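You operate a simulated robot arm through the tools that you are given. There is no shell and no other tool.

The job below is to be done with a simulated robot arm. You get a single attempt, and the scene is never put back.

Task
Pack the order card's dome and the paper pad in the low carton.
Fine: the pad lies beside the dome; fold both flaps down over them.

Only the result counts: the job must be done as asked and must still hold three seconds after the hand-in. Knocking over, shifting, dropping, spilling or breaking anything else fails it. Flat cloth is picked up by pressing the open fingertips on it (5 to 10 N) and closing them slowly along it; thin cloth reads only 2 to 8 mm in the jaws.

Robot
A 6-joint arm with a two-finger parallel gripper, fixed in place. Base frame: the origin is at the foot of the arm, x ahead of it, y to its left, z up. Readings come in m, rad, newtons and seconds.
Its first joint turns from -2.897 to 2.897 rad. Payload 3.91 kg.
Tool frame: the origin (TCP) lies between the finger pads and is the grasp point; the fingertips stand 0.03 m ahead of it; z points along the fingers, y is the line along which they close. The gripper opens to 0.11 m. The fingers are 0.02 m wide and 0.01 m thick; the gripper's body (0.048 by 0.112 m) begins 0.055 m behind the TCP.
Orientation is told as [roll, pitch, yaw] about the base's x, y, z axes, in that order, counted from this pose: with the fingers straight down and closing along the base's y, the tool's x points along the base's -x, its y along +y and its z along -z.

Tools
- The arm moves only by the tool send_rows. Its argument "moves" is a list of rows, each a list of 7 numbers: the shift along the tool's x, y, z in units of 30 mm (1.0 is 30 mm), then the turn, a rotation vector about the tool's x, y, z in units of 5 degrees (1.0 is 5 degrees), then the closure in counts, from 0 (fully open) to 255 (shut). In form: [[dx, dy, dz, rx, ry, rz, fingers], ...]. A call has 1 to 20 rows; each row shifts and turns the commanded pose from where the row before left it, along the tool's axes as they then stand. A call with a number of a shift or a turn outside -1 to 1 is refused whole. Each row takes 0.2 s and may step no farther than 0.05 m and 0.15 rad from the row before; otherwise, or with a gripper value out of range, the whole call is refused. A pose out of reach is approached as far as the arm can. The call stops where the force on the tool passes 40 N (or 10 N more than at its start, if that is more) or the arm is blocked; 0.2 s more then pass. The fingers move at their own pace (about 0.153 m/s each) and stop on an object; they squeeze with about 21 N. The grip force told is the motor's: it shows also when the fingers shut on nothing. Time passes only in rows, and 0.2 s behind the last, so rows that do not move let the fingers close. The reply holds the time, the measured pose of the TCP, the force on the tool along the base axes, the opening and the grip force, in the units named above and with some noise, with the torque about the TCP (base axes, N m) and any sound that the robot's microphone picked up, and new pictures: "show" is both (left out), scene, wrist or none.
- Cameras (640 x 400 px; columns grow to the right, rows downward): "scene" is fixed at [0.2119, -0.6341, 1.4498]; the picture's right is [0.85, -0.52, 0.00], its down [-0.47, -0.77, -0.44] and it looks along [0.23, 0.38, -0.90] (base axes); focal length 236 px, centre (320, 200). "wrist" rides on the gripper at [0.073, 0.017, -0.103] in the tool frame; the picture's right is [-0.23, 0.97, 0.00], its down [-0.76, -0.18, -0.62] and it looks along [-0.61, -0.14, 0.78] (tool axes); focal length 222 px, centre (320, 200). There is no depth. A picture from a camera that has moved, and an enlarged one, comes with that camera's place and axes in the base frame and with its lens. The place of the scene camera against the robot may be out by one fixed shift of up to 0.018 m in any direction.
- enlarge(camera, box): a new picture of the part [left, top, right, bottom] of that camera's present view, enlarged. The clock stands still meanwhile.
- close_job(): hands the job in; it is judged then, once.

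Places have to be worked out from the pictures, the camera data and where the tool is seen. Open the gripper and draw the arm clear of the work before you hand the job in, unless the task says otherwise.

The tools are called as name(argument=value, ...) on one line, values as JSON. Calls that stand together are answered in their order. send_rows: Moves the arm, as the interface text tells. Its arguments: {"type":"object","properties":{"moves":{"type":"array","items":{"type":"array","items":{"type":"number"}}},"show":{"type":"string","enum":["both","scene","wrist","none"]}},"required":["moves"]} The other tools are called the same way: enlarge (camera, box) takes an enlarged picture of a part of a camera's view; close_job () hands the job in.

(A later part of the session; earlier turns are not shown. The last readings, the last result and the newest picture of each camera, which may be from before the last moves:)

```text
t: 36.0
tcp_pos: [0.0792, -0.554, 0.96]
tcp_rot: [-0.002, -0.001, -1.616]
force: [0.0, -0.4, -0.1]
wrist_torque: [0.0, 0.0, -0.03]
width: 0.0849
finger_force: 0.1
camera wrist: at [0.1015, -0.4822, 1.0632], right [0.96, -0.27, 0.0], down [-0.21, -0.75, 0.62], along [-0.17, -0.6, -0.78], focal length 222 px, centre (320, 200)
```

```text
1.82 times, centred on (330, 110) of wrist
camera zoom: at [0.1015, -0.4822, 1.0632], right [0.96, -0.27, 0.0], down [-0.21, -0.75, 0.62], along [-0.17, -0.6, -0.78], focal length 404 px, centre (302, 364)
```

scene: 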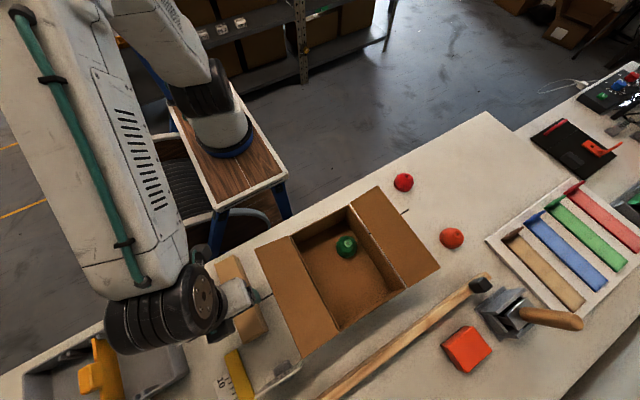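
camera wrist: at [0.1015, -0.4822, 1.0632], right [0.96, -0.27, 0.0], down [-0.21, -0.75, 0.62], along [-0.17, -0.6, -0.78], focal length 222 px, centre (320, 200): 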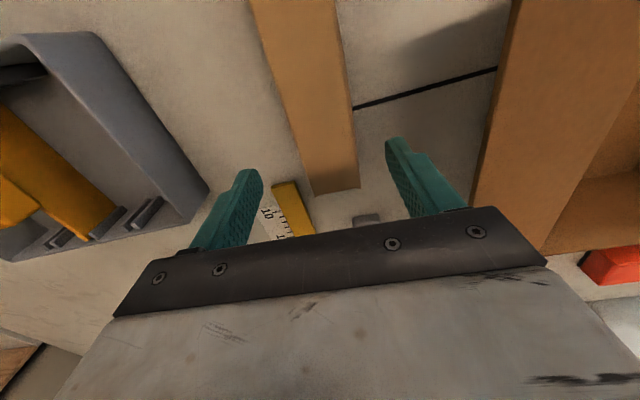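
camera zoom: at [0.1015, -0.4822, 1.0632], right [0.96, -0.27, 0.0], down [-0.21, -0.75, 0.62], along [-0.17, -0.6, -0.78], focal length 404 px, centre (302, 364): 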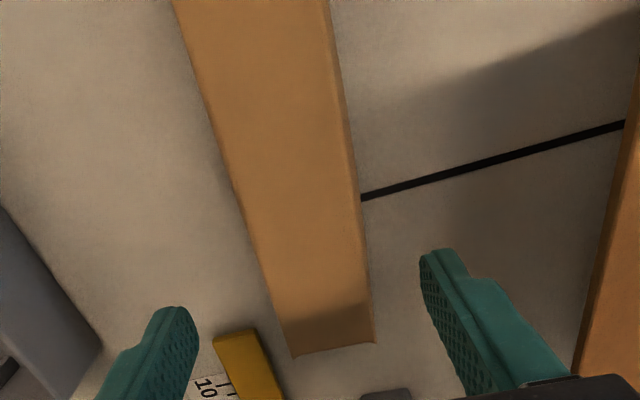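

The pad centre is about 5 mm to the +x side of the tool axis. I'll correct that, lower to grip height (fingertips ~19 mm above the bench), and close gently.

send_rows(moves=[[0, 0.2, 0, 0, 0, 0, 58], [0, 0, 0.8, 0, 0, 0, 58], [0, 0, 0.8, 0, 0, 0, 58], [0, 0, 0.43, 0, 0, 0, 58], [0, 0, 0, 0, 0, 0, 58]], show="wrist")

```text
t: 37.2
tcp_pos: [0.087, -0.5545, 0.8994]
tcp_rot: [-0.001, -0.002, -1.615]
force: [-0.6, 0.5, -0.8]
wrist_torque: [0.02, 0.04, -0.01]
width: 0.0847
finger_force: 0.0
camera wrist: at [0.1079, -0.4834, 1.0029], right [0.96, -0.27, 0.0], down [-0.21, -0.75, 0.62], along [-0.17, -0.6, -0.78], focal length 222 px, centre (320, 200)
```

wrist: 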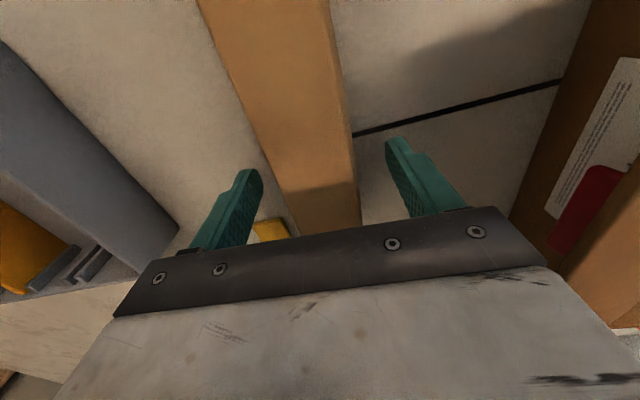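

The pad is between the fingers. I'll close on it and hold.

send_rows(moves=[[0, 0, 0, 0, 0, 0, 120], [0, 0, 0, 0, 0, 0, 150], [0, 0, 0, 0, 0, 0, 200], [0, 0, 0, 0, 0, 0, 255], [0, 0, 0, 0, 0, 0, 255]], show="wrist")

```text
t: 38.4
tcp_pos: [0.0876, -0.5554, 0.8999]
tcp_rot: [-0.004, -0.002, -1.616]
force: [-1.2, -0.4, -1.2]
wrist_torque: [0.02, 0.01, -0.01]
width: 0.0539
finger_force: 21.0
camera wrist: at [0.1078, -0.4834, 1.0031], right [0.96, -0.27, 0.0], down [-0.21, -0.75, 0.62], along [-0.17, -0.6, -0.78], focal length 222 px, centre (320, 200)
```

wrist: 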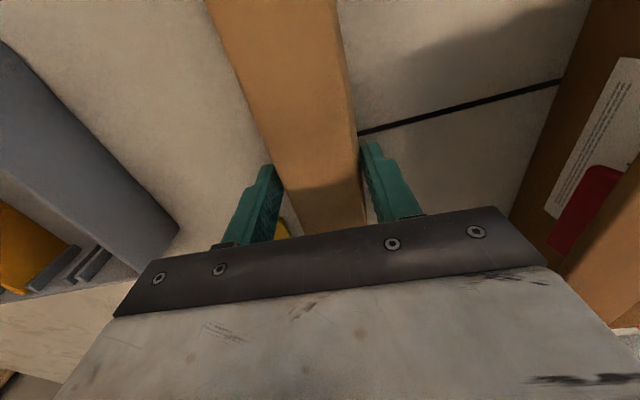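

The pad is held at 54 mm width with 21 N. I'll lift it straight up and check that it stays level.

send_rows(moves=[[0, 0, -0.3, 0, 0, 0, 255], [0, 0, -0.5, 0, 0, 0, 255], [0, 0, -0.8, 0, 0, 0, 255], [0, 0, -1, 0, 0, 0, 255], [0, 0, -1, 0, 0, 0, 255], [0, 0, -1, 0, 0, 0, 255], [0, 0, -1, 0, 0, 0, 255], [0, 0, -0.7, 0, 0, 0, 255]], show="both")

enlarge(camera="scene", box=[250, 180, 450, 360])

enlarge(camera="scene", box=[150, 200, 310, 370])

```text
t: 40.2
tcp_pos: [0.0888, -0.5554, 1.0903]
tcp_rot: [-0.002, -0.002, -1.616]
force: [-0.3, 0.3, -0.2]
wrist_torque: [0.02, 0.01, -0.03]
width: 0.0539
finger_force: 20.9
camera wrist: at [0.1093, -0.4843, 1.1935], right [0.96, -0.27, 0.0], down [-0.21, -0.75, 0.62], along [-0.17, -0.6, -0.78], focal length 222 px, centre (320, 200)
```

scene: 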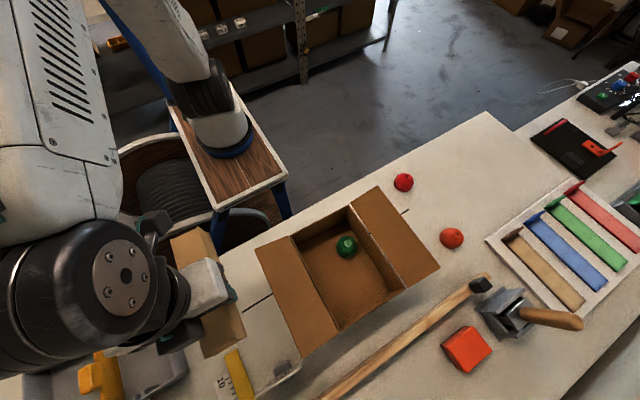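
wrist: 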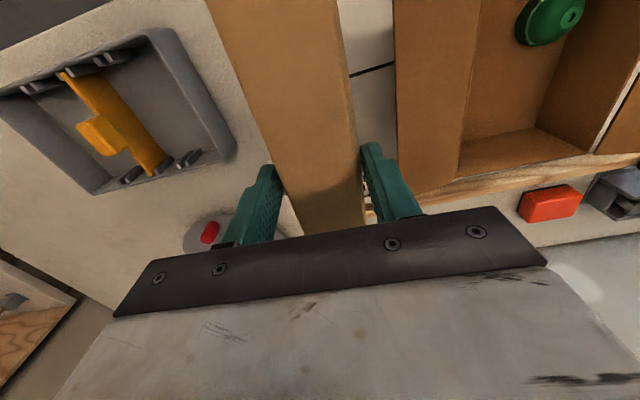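

```text
2.22 times, centred on (350, 270) of scene
camera zoom: at [0.2119, -0.6341, 1.4498], right [0.85, -0.52, 0.0], down [-0.47, -0.77, -0.44], along [0.23, 0.38, -0.9], focal length 524 px, centre (253, 44)
```

zoom: 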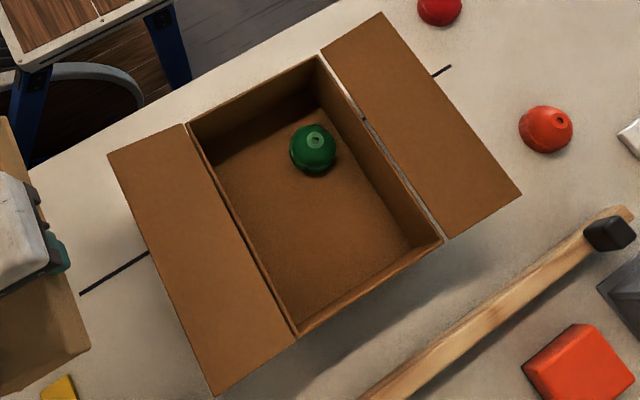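

```text
2.35 times, centred on (230, 285) of scene
camera zoom: at [0.2119, -0.6341, 1.4498], right [0.85, -0.52, 0.0], down [-0.47, -0.77, -0.44], along [0.23, 0.38, -0.9], focal length 555 px, centre (532, 0)
```

zoom: 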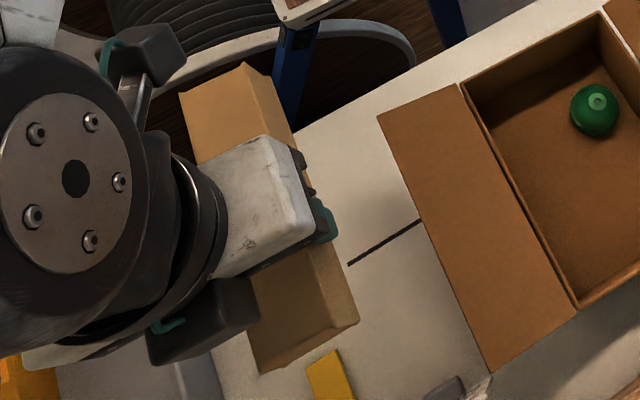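

The pad hangs level. Calibrating the scene camera against the placed dome, I estimate the carton centre near (0.321,−0.585), with about the same −2.6° tilt as the pad. I'll carry the pad to above the carton's left half and check the alignment in the scene view.

send_rows(moves=[[-0.253, 0.95, 0, 0, 0, 0, 255], [-0.253, 0.95, 0, 0, 0, 0, 255], [-0.253, 0.95, 0, 0, 0, 0, 255], [-0.253, 0.95, 0, 0, 0, 0, 255], [-0.253, 0.95, 0, 0, 0, 0, 255], [-0.253, 0.95, 0, 0, 0, 0, 255], [-0.253, 0.95, 0, 0, 0, 0, 255], [0, 0.33, 0, 0, 0, 0, 255], [0, 0, 0, 0, 0, 0, 255]], show="both")

enlarge(camera="scene", box=[240, 160, 460, 360])

```text
t: 42.2
tcp_pos: [0.2949, -0.6177, 1.0888]
tcp_rot: [-0.003, -0.002, -1.614]
force: [0.4, -0.4, -0.5]
wrist_torque: [-0.03, 0.04, -0.04]
width: 0.0538
finger_force: 21.4
camera wrist: at [0.316, -0.5454, 1.1919], right [0.96, -0.27, 0.0], down [-0.21, -0.75, 0.62], along [-0.17, -0.6, -0.78], focal length 222 px, centre (320, 200)
```

scene: 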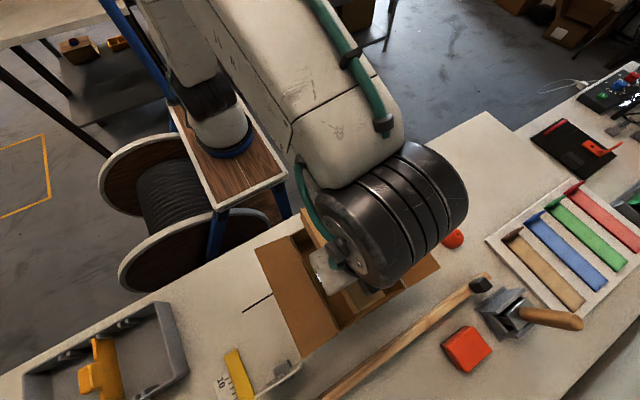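
wrist: 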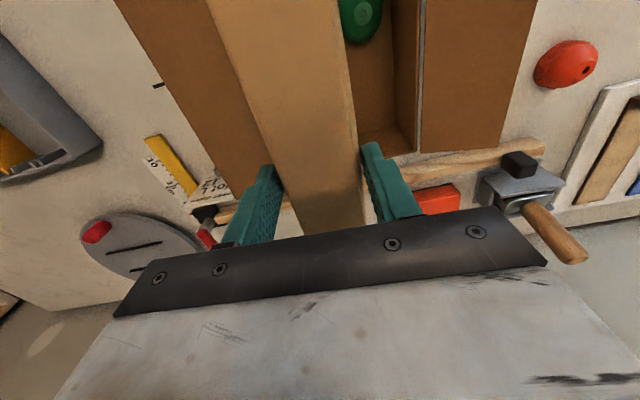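

```text
2.00 times, centred on (350, 260) of scene
camera zoom: at [0.2119, -0.6341, 1.4498], right [0.85, -0.52, 0.0], down [-0.47, -0.77, -0.44], along [0.23, 0.38, -0.9], focal length 472 px, centre (260, 80)
```

zoom: 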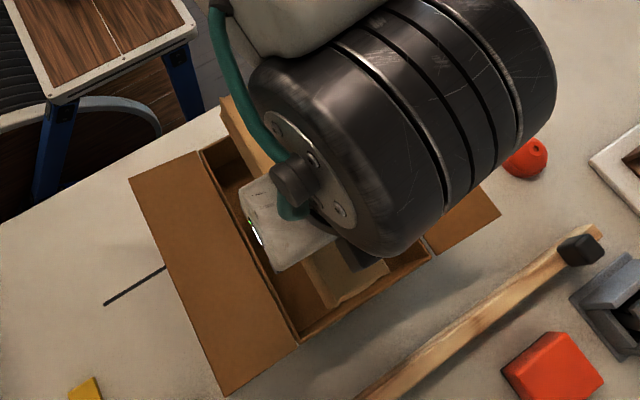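

I'll zoom in on both pad ends in the scene view to compare them with the carton ends.

enlarge(camera="scene", box=[320, 260, 400, 320])

enlarge(camera="scene", box=[280, 195, 360, 255])

enlarge(camera="wrist", box=[180, 0, 460, 240])

```text
6.67 times, centred on (360, 290) of scene
camera zoom: at [0.2119, -0.6341, 1.4498], right [0.85, -0.52, 0.0], down [-0.47, -0.77, -0.44], along [0.23, 0.38, -0.9], focal length 1572 px, centre (53, -400)
```

zoom: 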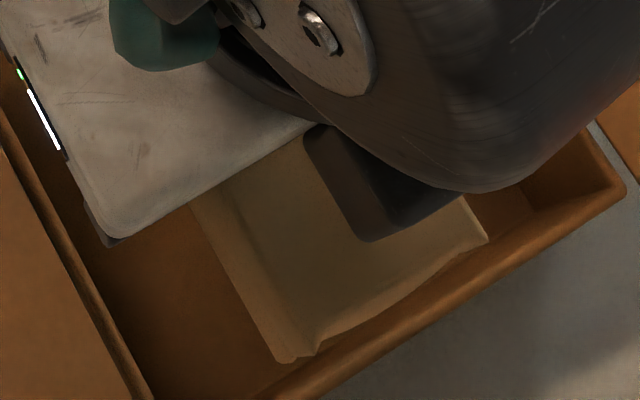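

```text
6.67 times, centred on (320, 225) of scene
camera zoom: at [0.2119, -0.6341, 1.4498], right [0.85, -0.52, 0.0], down [-0.47, -0.77, -0.44], along [0.23, 0.38, -0.9], focal length 1572 px, centre (320, 33)
```

zoom: 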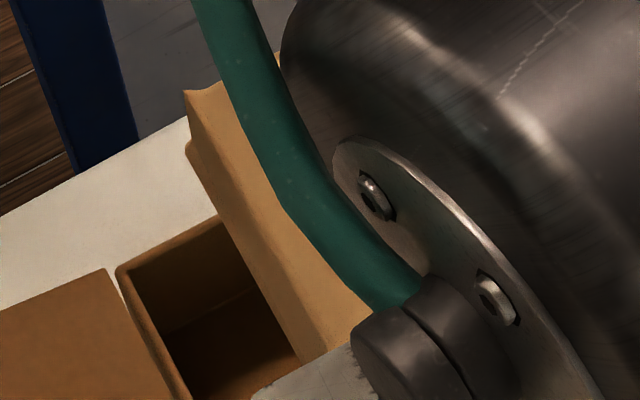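

```text
1.67 times, centred on (320, 120) of wrist
camera zoom: at [0.316, -0.5454, 1.1919], right [0.96, -0.27, 0.0], down [-0.21, -0.75, 0.62], along [-0.17, -0.6, -0.78], focal length 370 px, centre (320, 333)
```

zoom: 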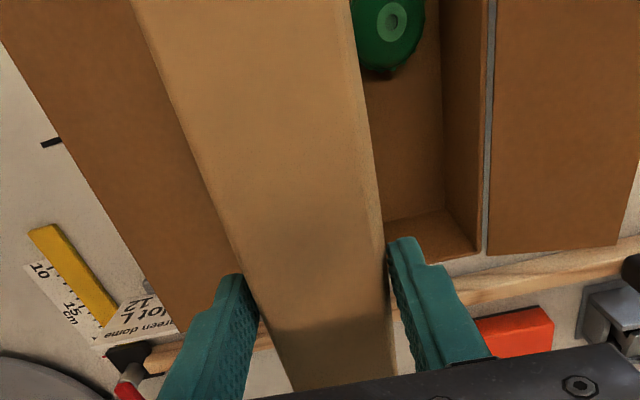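

Relative to the carton's inner walls, the pad has roughly 5 mm clearance at the near end and 9 mm at the far end, and it should clear the dome. I'll shift 2 mm in −x and −y, then lower until the pad bottom is near the rim and check again.

send_rows(moves=[[-0.07, -0.06, 0.5, 0, 0, 0, 255], [0, 0, 0.8, 0, 0, 0, 255], [0, 0, 0.8, 0, 0, 0, 255], [0, 0, 0.3, 0, 0, 0, 255], [0, 0, 0, 0, 0, 0, 255]], show="both")

enlarge(camera="scene", box=[310, 260, 410, 340])

enlarge(camera="scene", box=[270, 190, 370, 270])

enlarge(camera="wrist", box=[180, 0, 460, 240])

```text
t: 43.4
tcp_pos: [0.2932, -0.62, 1.0174]
tcp_rot: [-0.001, -0.001, -1.616]
force: [0.2, 0.4, -0.2]
wrist_torque: [0.01, 0.01, 0.01]
width: 0.054
finger_force: 21.5
camera wrist: at [0.3136, -0.548, 1.1211], right [0.96, -0.27, 0.0], down [-0.21, -0.75, 0.62], along [-0.17, -0.6, -0.78], focal length 222 px, centre (320, 200)
```

scene: 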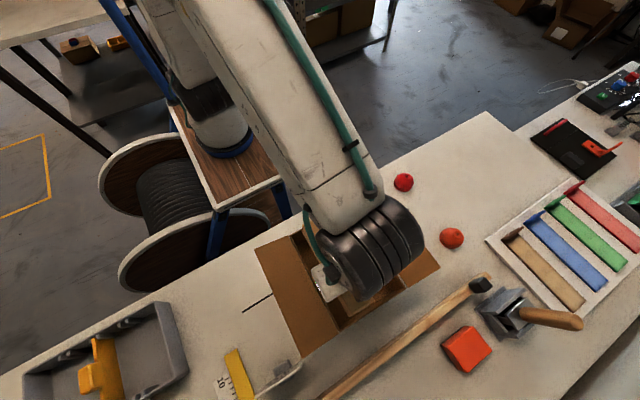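
wrist: 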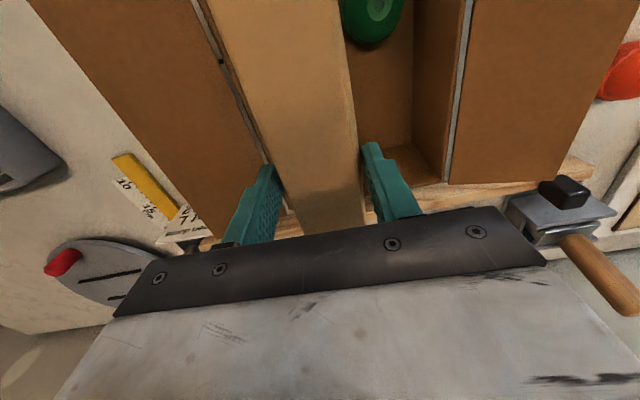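

```text
5.00 times, centred on (360, 300) of scene
camera zoom: at [0.2119, -0.6341, 1.4498], right [0.85, -0.52, 0.0], down [-0.47, -0.77, -0.44], along [0.23, 0.38, -0.9], focal length 1179 px, centre (120, -300)
```

zoom: 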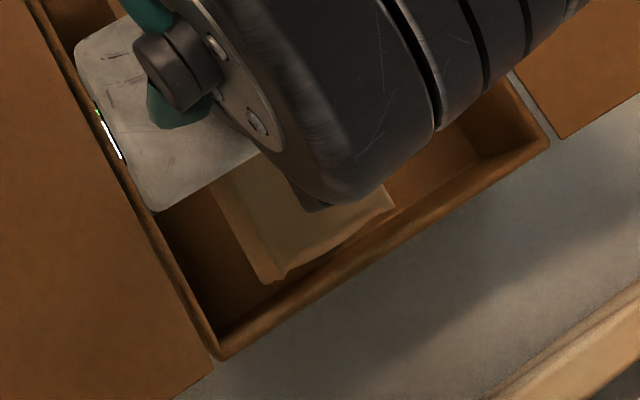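

```text
5.00 times, centred on (320, 230) of scene
camera zoom: at [0.2119, -0.6341, 1.4498], right [0.85, -0.52, 0.0], down [-0.47, -0.77, -0.44], along [0.23, 0.38, -0.9], focal length 1179 px, centre (320, 50)
```

zoom: 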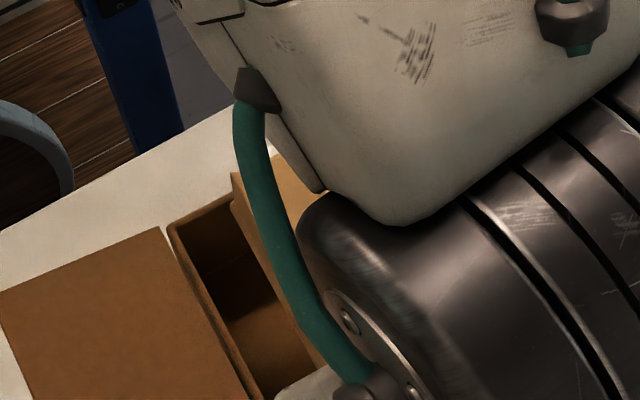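

```text
1.67 times, centred on (320, 120) of wrist
camera zoom: at [0.3136, -0.548, 1.1211], right [0.96, -0.27, 0.0], down [-0.21, -0.75, 0.62], along [-0.17, -0.6, -0.78], focal length 370 px, centre (320, 333)
```

zoom: 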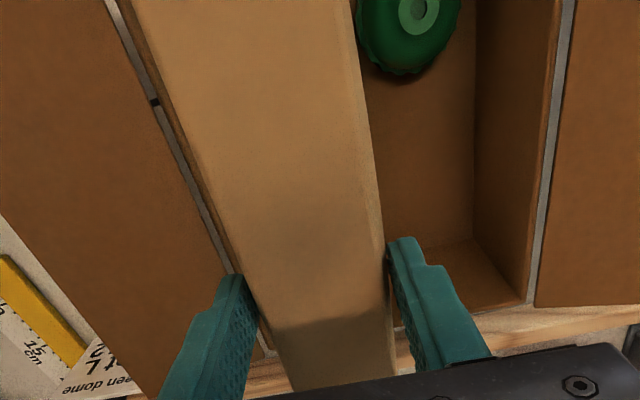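

Gaps are now about 5 mm near and 7–10 mm far. I'll shift another 2 mm in −y and lower the pad into the carton, checking the forces midway.

send_rows(moves=[[-0.07, 0, 0.3, 0, 0, 0, 255], [0, 0, 0.4, 0, 0, 0, 255], [0, 0, 0.4, 0, 0, 0, 255], [0, 0, 0.4, 0, 0, 0, 255], [0, 0, 0.4, 0, 0, 0, 255], [0, 0, 0, 0, 0, 0, 255]], show="both")

enlarge(camera="scene", box=[250, 190, 450, 360])

```text
t: 44.8
tcp_pos: [0.2916, -0.6225, 0.9607]
tcp_rot: [-0.002, -0.002, -1.616]
force: [0.1, -0.6, -0.2]
wrist_torque: [0.0, -0.01, -0.03]
width: 0.0541
finger_force: 21.5
camera wrist: at [0.3129, -0.55, 1.0643], right [0.96, -0.27, 0.0], down [-0.21, -0.75, 0.62], along [-0.17, -0.6, -0.78], focal length 222 px, centre (320, 200)
```

scene: 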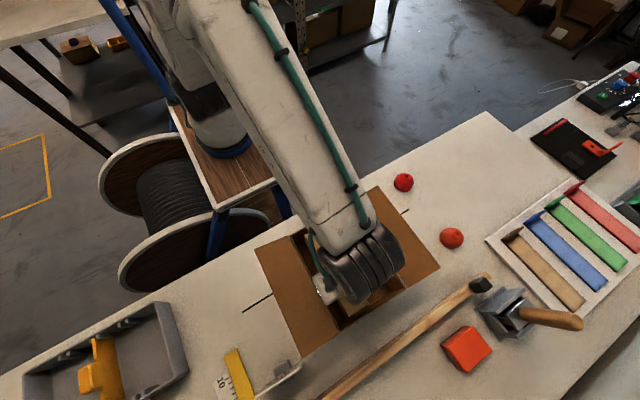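
wrist: 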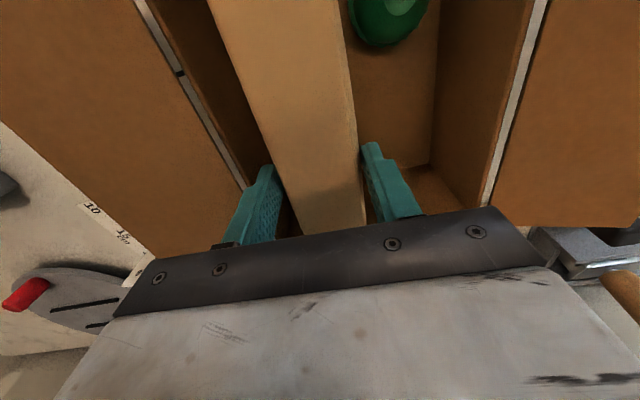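

```text
2.35 times, centred on (350, 275) of scene
camera zoom: at [0.2119, -0.6341, 1.4498], right [0.85, -0.52, 0.0], down [-0.47, -0.77, -0.44], along [0.23, 0.38, -0.9], focal length 555 px, centre (249, 24)
```

zoom: 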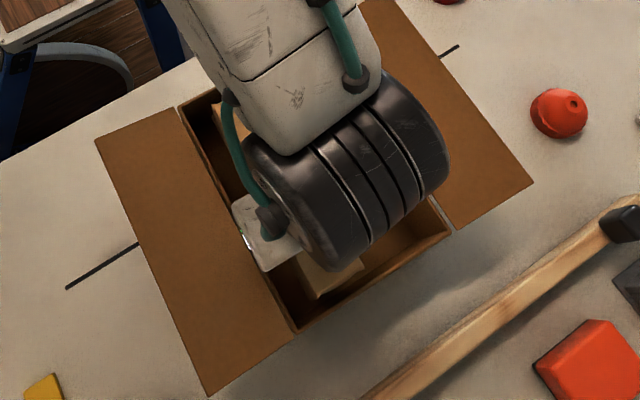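

The pad is inside with no contact. I'll check the clearance between the pad and the dome before lowering the rest of the way.

enlarge(camera="wrist", box=[120, 0, 460, 230])

```text
1.74 times, centred on (290, 115) of wrist
camera zoom: at [0.3129, -0.55, 1.0643], right [0.96, -0.27, 0.0], down [-0.21, -0.75, 0.62], along [-0.17, -0.6, -0.78], focal length 386 px, centre (372, 348)
```

zoom: 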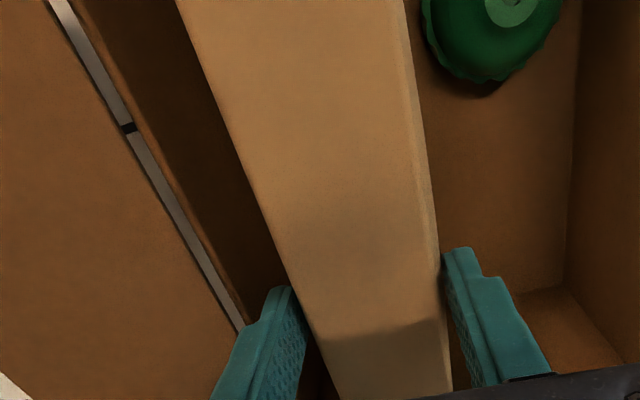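

About 8–13 mm clearance to the dome. I'll shift 3 mm in +x so the gripper body stays off the left flap, then lower to just above the floor.

send_rows(moves=[[0, 0.1, 0.3, 0, 0, 0, 255], [0, 0, 0.5, 0, 0, 0, 255], [0, 0, 0.5, 0, 0, 0, 255], [0, 0, 0.3, 0, 0, 0, 255], [0, 0, 0.1, 0, 0, 0, 255], [0, 0, 0, 0, 0, 0, 255]], show="both")

```text
t: 46.2
tcp_pos: [0.2954, -0.6226, 0.9098]
tcp_rot: [-0.002, -0.001, -1.617]
force: [0.2, 0.3, 0.3]
wrist_torque: [-0.02, 0.02, 0.01]
width: 0.0537
finger_force: 21.3
camera wrist: at [0.3162, -0.5508, 1.013], right [0.96, -0.27, 0.0], down [-0.21, -0.75, 0.62], along [-0.17, -0.6, -0.78], focal length 222 px, centre (320, 200)
```

scene: 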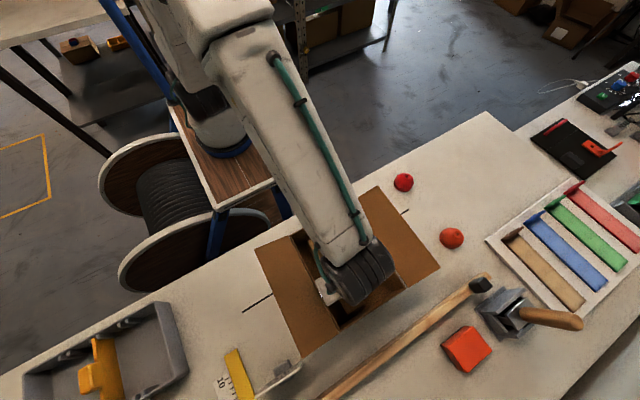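
wrist: 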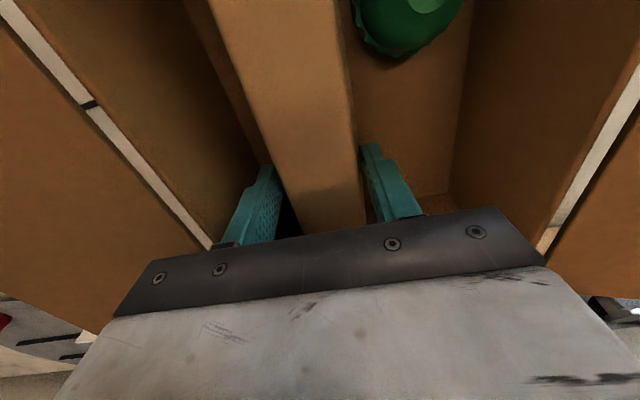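

The pad is about 6 mm above the floor. I'll go 4 mm lower and open the fingers slightly to let it settle.

send_rows(moves=[[0, 0, 0.07, 0, 0, 0, 255], [0, 0, 0.06, 0, 0, 0, 255], [0, 0, 0, 0, 0, 0, 255], [0, 0, 0, 0, 0, 0, 125], [0, 0, 0, 0, 0, 0, 110], [0, 0, 0, 0, 0, 0, 100], [0, 0, 0, 0, 0, 0, 100]], show="wrist")

```text
t: 47.8
tcp_pos: [0.2949, -0.6217, 0.9063]
tcp_rot: [-0.002, -0.002, -1.616]
force: [0.2, 1.0, 0.3]
wrist_torque: [-0.02, 0.01, 0.01]
width: 0.067
finger_force: 0.2
camera wrist: at [0.3159, -0.5507, 1.0093], right [0.96, -0.27, 0.0], down [-0.21, -0.75, 0.62], along [-0.17, -0.6, -0.78], focal length 222 px, centre (320, 200)
```

wrist: 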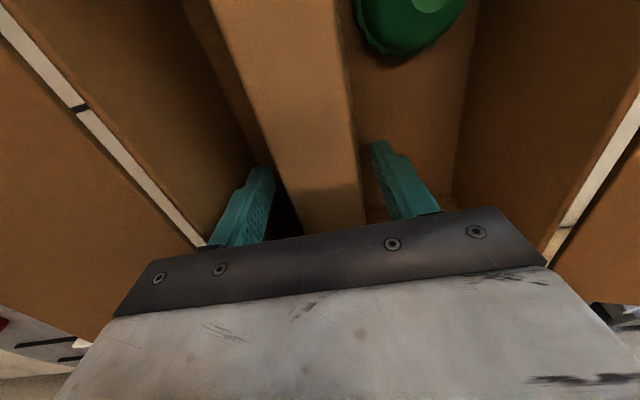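

The pad is released and resting inside the carton. I'll rise straight up and look at the result.

send_rows(moves=[[0, 0, -0.4, 0, 0, 0, 100], [0, 0, -0.8, 0, 0, 0, 100], [0, 0, -1, 0, 0, 0, 100], [0, 0, -1, 0, 0, 0, 100], [0, 0, -1, 0, 0, 0, 100], [0, 0, -1, 0, 0, 0, 100], [0, 0, -1, 0, 0, 0, 100], [0, 0, -1, 0, 0, 0, 100]], show="both")

enlarge(camera="wrist", box=[160, 0, 500, 230])

enlarge(camera="scene", box=[240, 160, 460, 360])

```text
t: 49.6
tcp_pos: [0.2951, -0.621, 1.1231]
tcp_rot: [-0.001, 0.001, -1.616]
force: [-0.5, 0.0, -0.2]
wrist_torque: [0.06, 0.01, 0.04]
width: 0.067
finger_force: 0.1
camera wrist: at [0.3167, -0.5494, 1.2273], right [0.96, -0.27, 0.0], down [-0.21, -0.75, 0.62], along [-0.17, -0.6, -0.78], focal length 222 px, centre (320, 200)
```

scene: 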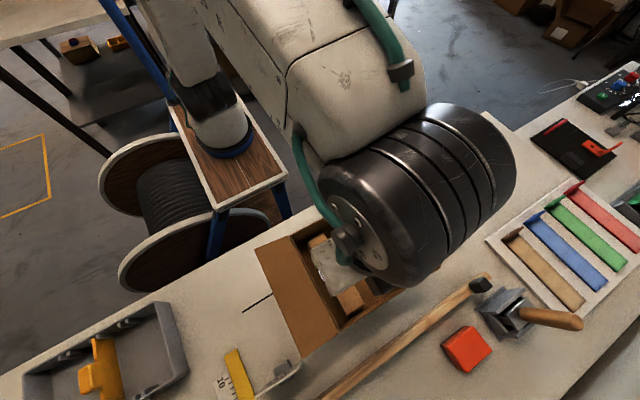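
wrist: 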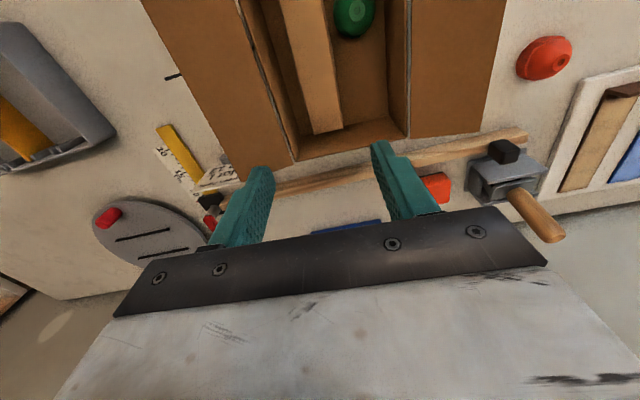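

```text
1.74 times, centred on (330, 115) of wrist
camera zoom: at [0.3167, -0.5494, 1.2273], right [0.96, -0.27, 0.0], down [-0.21, -0.75, 0.62], along [-0.17, -0.6, -0.78], focal length 386 px, centre (303, 348)
```

zoom: 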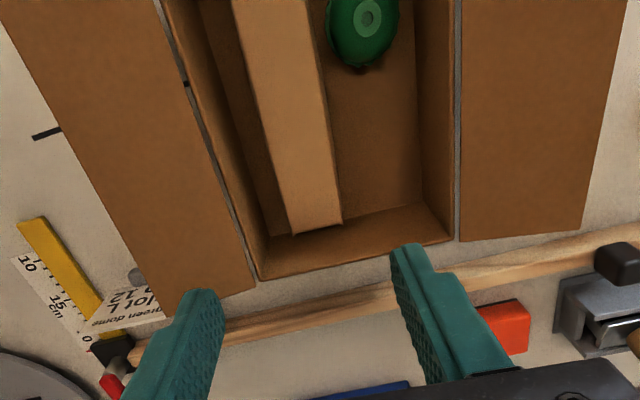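

```text
2.00 times, centred on (350, 260) of scene
camera zoom: at [0.2119, -0.6341, 1.4498], right [0.85, -0.52, 0.0], down [-0.47, -0.77, -0.44], along [0.23, 0.38, -0.9], focal length 472 px, centre (260, 80)
```

zoom: 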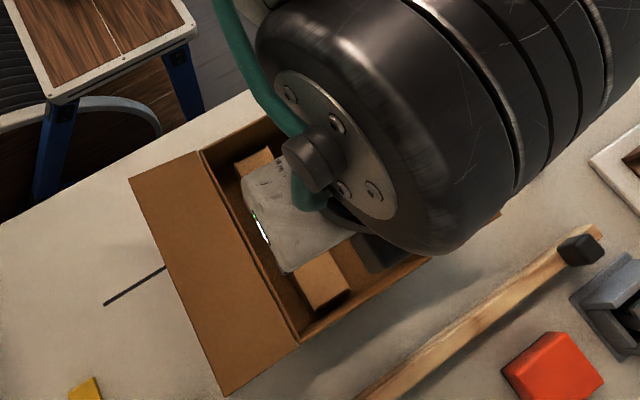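

The dome and pad now lie side by side in the carton. For the right flap I'll close the fingers, move outside its outer edge at height, and tilt the tool about 40° so the fingertips point in under the flap.

send_rows(moves=[[0.113, 0.946, -0.09, 0, 0, 0, 255], [0.113, 0.946, -0.09, 0, 0, 0, 255], [0.113, 0.946, -0.09, 0, 0, 0, 255], [0.113, 0.946, -0.09, 0, 0, 0, 255], [0.113, 0.946, -0.09, 0, 0, 0, 255], [0.113, 0.946, -0.09, 0, 0, 0, 255], [0.113, 0.946, -0.09, 0, 0, 0, 255], [0.113, 0.946, -0.09, 0, 0, 0, 255], [0.113, 0.946, -0.09, 0, 0, 0, 255], [0.113, 0.946, -0.09, 0, 0, 0, 255]], show="scene")

enlarge(camera="scene", box=[230, 160, 470, 370])

```text
t: 51.8
tcp_pos: [0.5821, -0.6001, 1.1484]
tcp_rot: [-0.001, -0.001, -1.616]
force: [-0.6, 0.6, 0.6]
wrist_torque: [-0.02, -0.03, -0.01]
width: 0.0001
finger_force: 20.4
```

scene: 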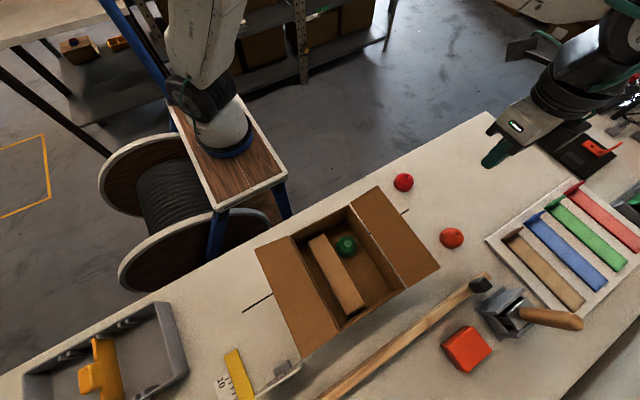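

```text
1.90 times, centred on (350, 265) of scene
camera zoom: at [0.2119, -0.6341, 1.4498], right [0.85, -0.52, 0.0], down [-0.47, -0.77, -0.44], along [0.23, 0.38, -0.9], focal length 449 px, centre (263, 76)
```

zoom: 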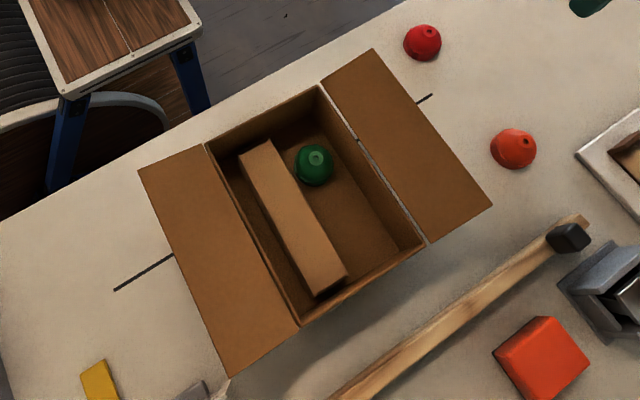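

Pad and dome both sit well below the rim. Now I'll tilt the tool 40° about its x axis, well above everything.

send_rows(moves=[[0, 0, 0, 1, 0, 0, 255], [0, 0, 0, 1, 0, 0, 255], [0, 0, 0, 1, 0, 0, 255], [0, 0, 0, 1, 0, 0, 255], [0, 0, 0, 1, 0, 0, 255], [0, 0, 0, 1, 0, 0, 255], [0, 0, 0, 1, 0, 0, 255], [0, 0, 0, 1, 0, 0, 255]], show="both")

```text
t: 53.6
tcp_pos: [0.5805, -0.5997, 1.1485]
tcp_rot: [-0.702, -0.003, -1.618]
force: [-0.7, -0.5, 0.9]
wrist_torque: [-0.03, -0.04, 0.0]
width: 0.0
finger_force: 21.1
camera wrist: at [0.6643, -0.5317, 1.2165], right [0.73, -0.26, -0.63], down [0.23, -0.77, 0.59], along [-0.64, -0.58, -0.5], focal length 222 px, centre (320, 200)
```

scene: 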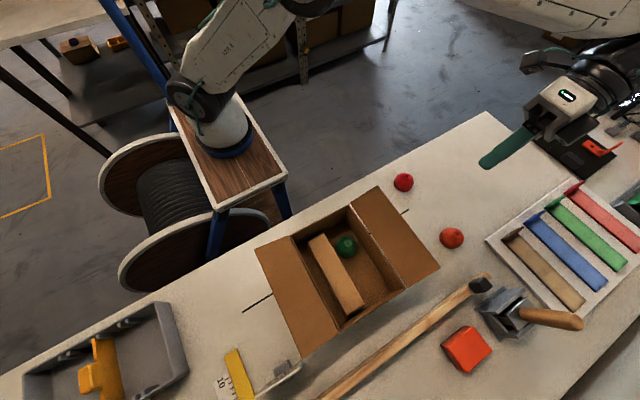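
wrist: 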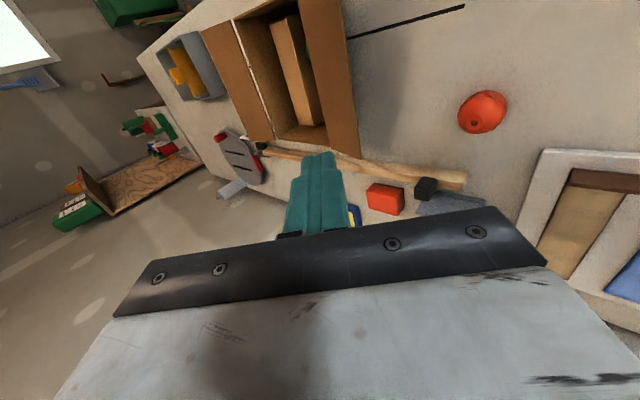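

The tilt worked, and the fingers point down and towards −x. I'll descend outside the right flap to bring the fingertips to about (0.535,−0.592,0.92), below flap level.

send_rows(moves=[[0.032, 0.622, 0.968, 0, 0, 0, 255], [0.032, 0.622, 0.968, 0, 0, 0, 255], [0.032, 0.622, 0.968, 0, 0, 0, 255], [0.032, 0.622, 0.968, 0, 0, 0, 255], [0.032, 0.622, 0.968, 0, 0, 0, 255], [0.032, 0.622, 0.968, 0, 0, 0, 255], [0, 0, 0, 0, 0, 0, 255]], show="both")

enlarge(camera="scene", box=[340, 160, 500, 300])

enlarge(camera="wrist", box=[160, 0, 480, 240])

```text
t: 55.2
tcp_pos: [0.5551, -0.5936, 0.9415]
tcp_rot: [-0.7, -0.003, -1.615]
force: [-0.1, -0.6, 0.5]
wrist_torque: [-0.02, -0.01, -0.02]
width: 0.0
finger_force: 21.0
camera wrist: at [0.6392, -0.523, 1.0095], right [0.73, -0.26, -0.63], down [0.23, -0.77, 0.59], along [-0.64, -0.58, -0.51], focal length 222 px, centre (320, 200)
```

scene: 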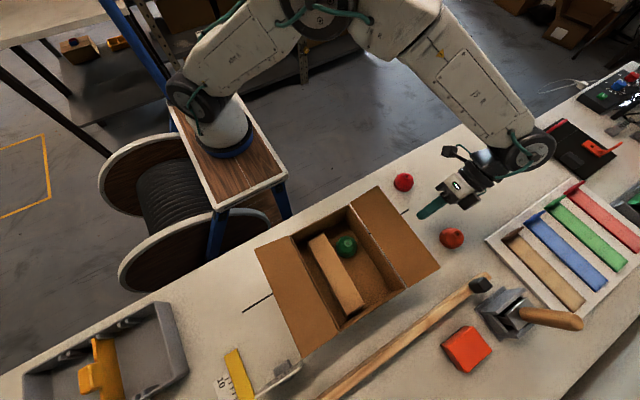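
wrist: 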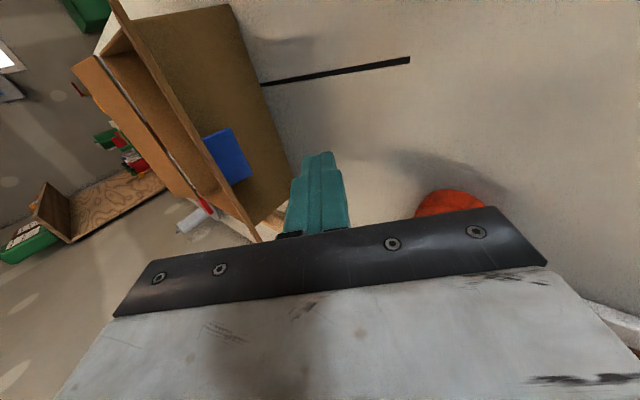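

```text
2.86 times, centred on (420, 230) of scene
camera zoom: at [0.2119, -0.6341, 1.4498], right [0.85, -0.52, 0.0], down [-0.47, -0.77, -0.44], along [0.23, 0.38, -0.9], focal length 674 px, centre (34, 114)
```

zoom: 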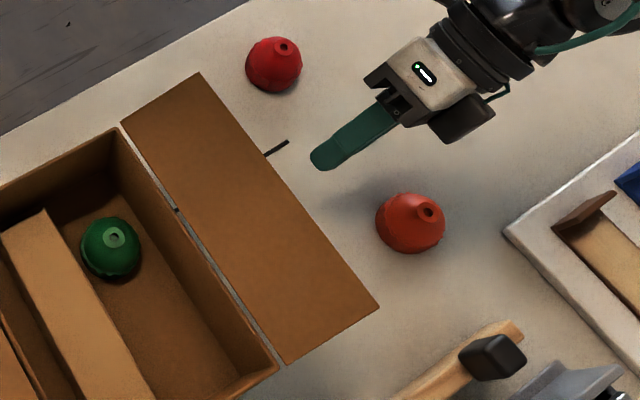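

```text
1.67 times, centred on (320, 120) of wrist
camera zoom: at [0.6392, -0.523, 1.0095], right [0.73, -0.26, -0.63], down [0.23, -0.77, 0.59], along [-0.64, -0.58, -0.51], focal length 370 px, centre (320, 333)
```

zoom: 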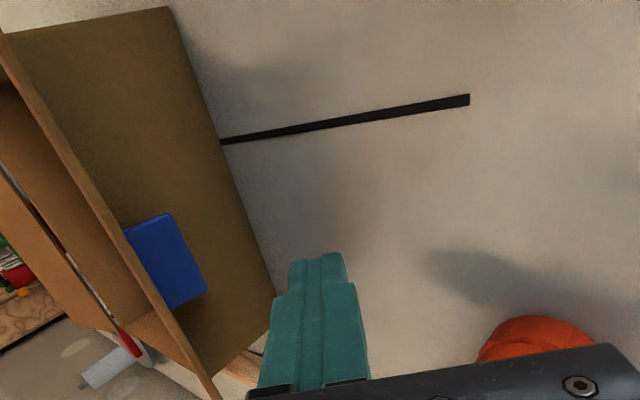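

The fingertips are at about (0.536,−0.593,0.919), below the flap level and centred along its length. I'll slide them inward to x≈0.470 so they pass under the flap's outer edge.

send_rows(moves=[[-0.034, -0.57, 0.457, 0, 0, 0, 255], [-0.034, -0.57, 0.457, 0, 0, 0, 255], [-0.034, -0.57, 0.457, 0, 0, 0, 255], [0, 0, 0, 0, 0, 0, 255]], show="both")

enlarge(camera="scene", box=[340, 160, 500, 300])

enlarge(camera="wrist", box=[160, 0, 480, 240])

```text
t: 56.2
tcp_pos: [0.4896, -0.5926, 0.9432]
tcp_rot: [-0.699, -0.002, -1.617]
force: [-0.3, 0.2, -0.5]
wrist_torque: [-0.02, 0.0, 0.0]
width: 0.0001
finger_force: 21.0
camera wrist: at [0.5726, -0.5229, 1.0112], right [0.73, -0.26, -0.63], down [0.23, -0.77, 0.59], along [-0.64, -0.58, -0.51], focal length 222 px, centre (320, 200)
```

scene: 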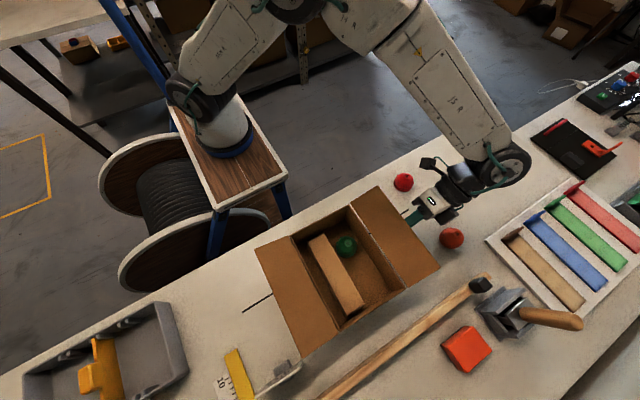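
wrist: 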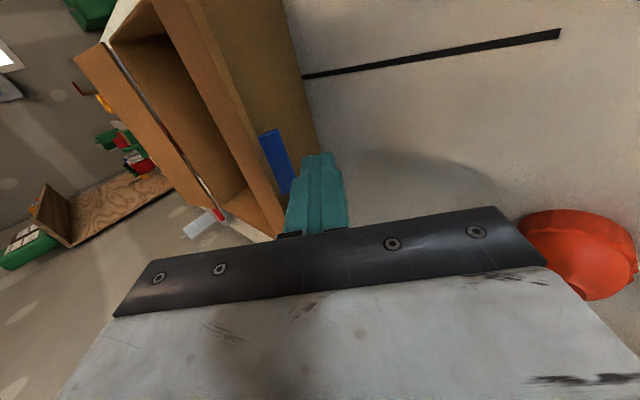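

```text
2.86 times, centred on (420, 230) of scene
camera zoom: at [0.2119, -0.6341, 1.4498], right [0.85, -0.52, 0.0], down [-0.47, -0.77, -0.44], along [0.23, 0.38, -0.9], focal length 674 px, centre (34, 114)
```

zoom: 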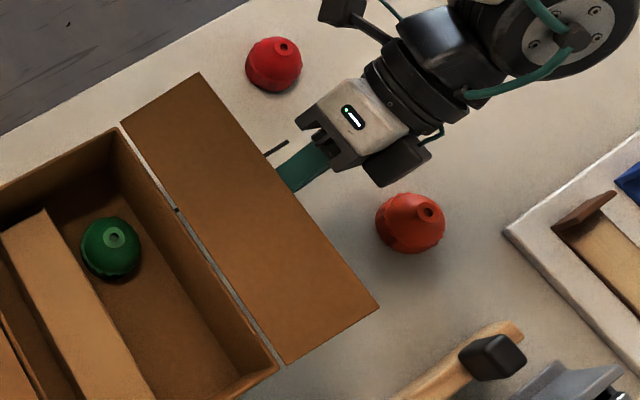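

```text
1.67 times, centred on (320, 120) of wrist
camera zoom: at [0.5726, -0.5229, 1.0112], right [0.73, -0.26, -0.63], down [0.23, -0.77, 0.59], along [-0.64, -0.58, -0.51], focal length 370 px, centre (320, 333)
```

zoom: 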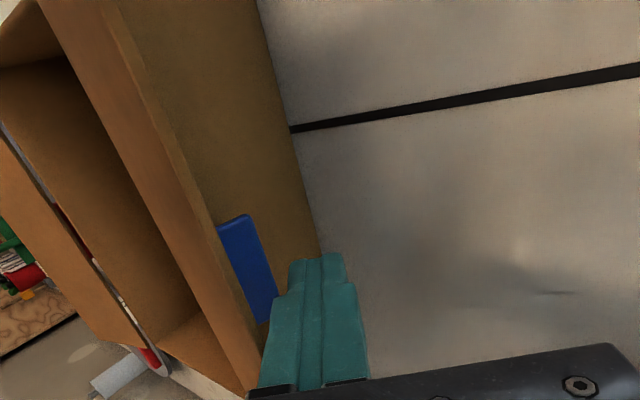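

The fingertips are hidden beneath the flap edge with no contact force. I'll raise along an arc about the hinge to begin lifting the flap and check how it responds.

send_rows(moves=[[0, -0.234, -0.226, 0, 0, 0, 255], [0, -0.333, -0.301, 0, 0, 0, 255], [0, -0.333, -0.301, 0, 0, 0, 255], [0, 0, 0, 0, 0, 0, 255]], show="both")

enlarge(camera="scene", box=[300, 160, 500, 320])

```text
t: 57.2
tcp_pos: [0.4827, -0.5934, 0.9794]
tcp_rot: [-0.7, -0.001, -1.615]
force: [-1.0, 0.0, -0.9]
wrist_torque: [0.0, -0.02, 0.0]
width: 0.0001
finger_force: 21.1
camera wrist: at [0.5677, -0.5238, 1.0476], right [0.73, -0.26, -0.63], down [0.23, -0.77, 0.59], along [-0.64, -0.58, -0.51], focal length 222 px, centre (320, 200)
```

scene: 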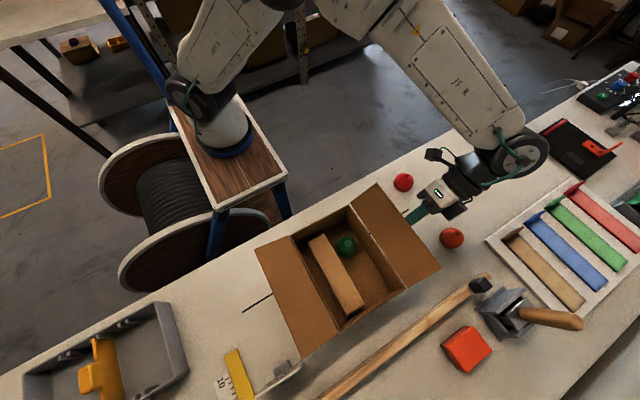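
wrist: 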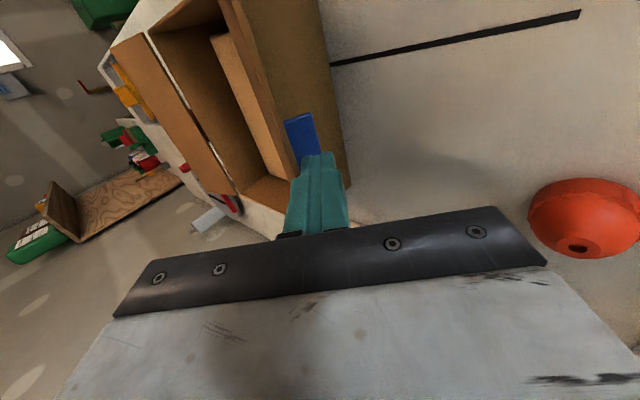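

```text
2.50 times, centred on (400, 240) of scene
camera zoom: at [0.2119, -0.6341, 1.4498], right [0.85, -0.52, 0.0], down [-0.47, -0.77, -0.44], along [0.23, 0.38, -0.9], focal length 590 px, centre (120, 100)
```

zoom: 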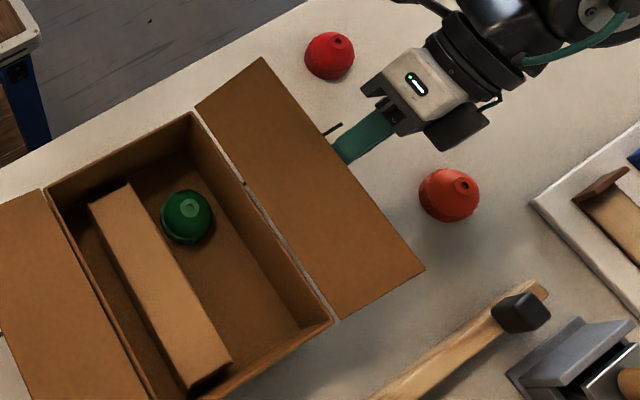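

The flap lifts easily (about 1 N). I'll continue along the arc.

send_rows(moves=[[0, -0.423, -0.155, 0, 0, 0, 255], [0, -0.423, -0.155, 0, 0, 0, 255], [0, -0.453, -0.038, 0, 0, 0, 255], [0, 0, 0, 0, 0, 0, 255]], show="both")

enlarge(camera="scene", box=[300, 160, 500, 320])

```text
t: 58.2
tcp_pos: [0.4603, -0.5917, 1.0144]
tcp_rot: [-0.699, -0.004, -1.614]
force: [0.0, 0.0, -0.6]
wrist_torque: [0.0, -0.02, -0.01]
width: 0.0004
finger_force: 20.8
camera wrist: at [0.5445, -0.523, 1.0821], right [0.73, -0.26, -0.63], down [0.23, -0.77, 0.59], along [-0.64, -0.58, -0.51], focal length 222 px, centre (320, 200)
```

scene: 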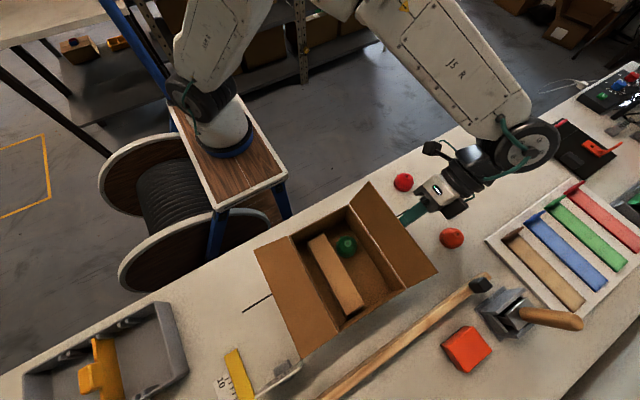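
wrist: 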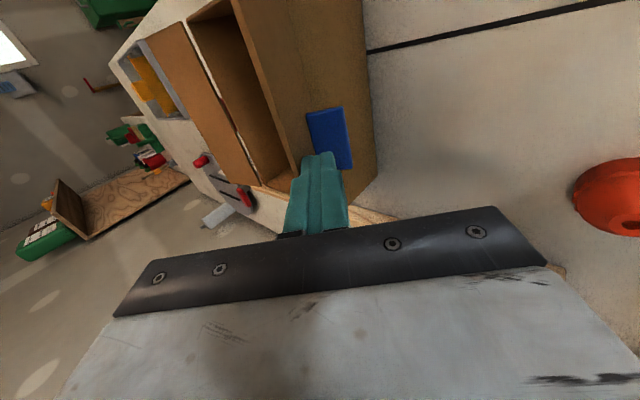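

```text
2.50 times, centred on (400, 240) of scene
camera zoom: at [0.2119, -0.6341, 1.4498], right [0.85, -0.52, 0.0], down [-0.47, -0.77, -0.44], along [0.23, 0.38, -0.9], focal length 590 px, centre (120, 100)
```

zoom: 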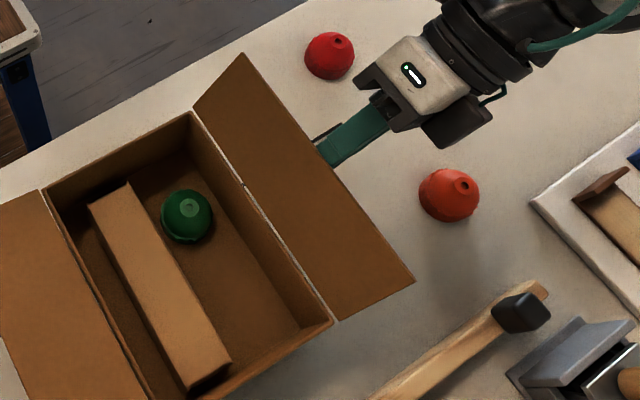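

The flap is now at about 55°. I'll push on past vertical with the fingertips.

send_rows(moves=[[0, -0.322, 0.085, 0, 0, 0, 255], [0, -0.322, 0.085, 0, 0, 0, 255], [0, -0.373, 0.239, 0, 0, 0, 255], [0, -0.3, 0.326, 0, 0, 0, 255], [0, 0, 0, 0, 0, 0, 255]], show="both")

enlarge(camera="scene", box=[300, 160, 500, 320])

```text
t: 59.4
tcp_pos: [0.4174, -0.5909, 1.0223]
tcp_rot: [-0.7, -0.001, -1.615]
force: [-0.2, 0.2, -0.1]
wrist_torque: [0.0, 0.01, -0.01]
width: 0.0
finger_force: 20.8
camera wrist: at [0.5011, -0.5211, 1.091], right [0.73, -0.26, -0.63], down [0.23, -0.77, 0.59], along [-0.64, -0.58, -0.51], focal length 222 px, centre (320, 200)
```

scene: 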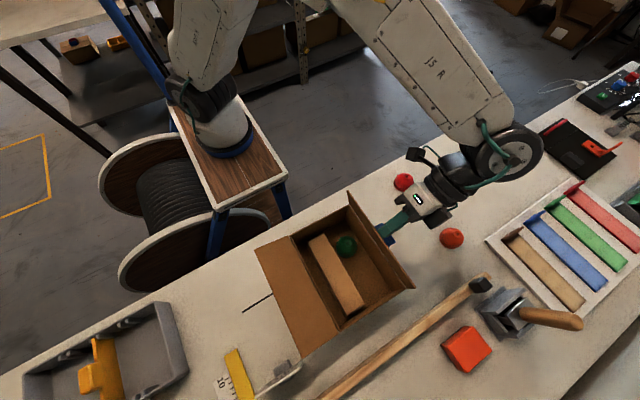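
wrist: 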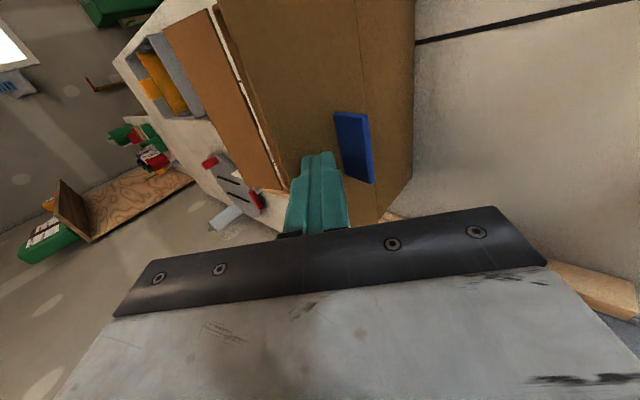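

```text
2.50 times, centred on (400, 240) of scene
camera zoom: at [0.2119, -0.6341, 1.4498], right [0.85, -0.52, 0.0], down [-0.47, -0.77, -0.44], along [0.23, 0.38, -0.9], focal length 590 px, centre (120, 100)
```

zoom: 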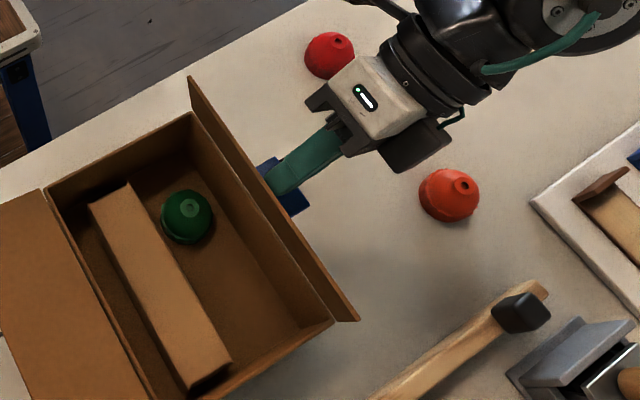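

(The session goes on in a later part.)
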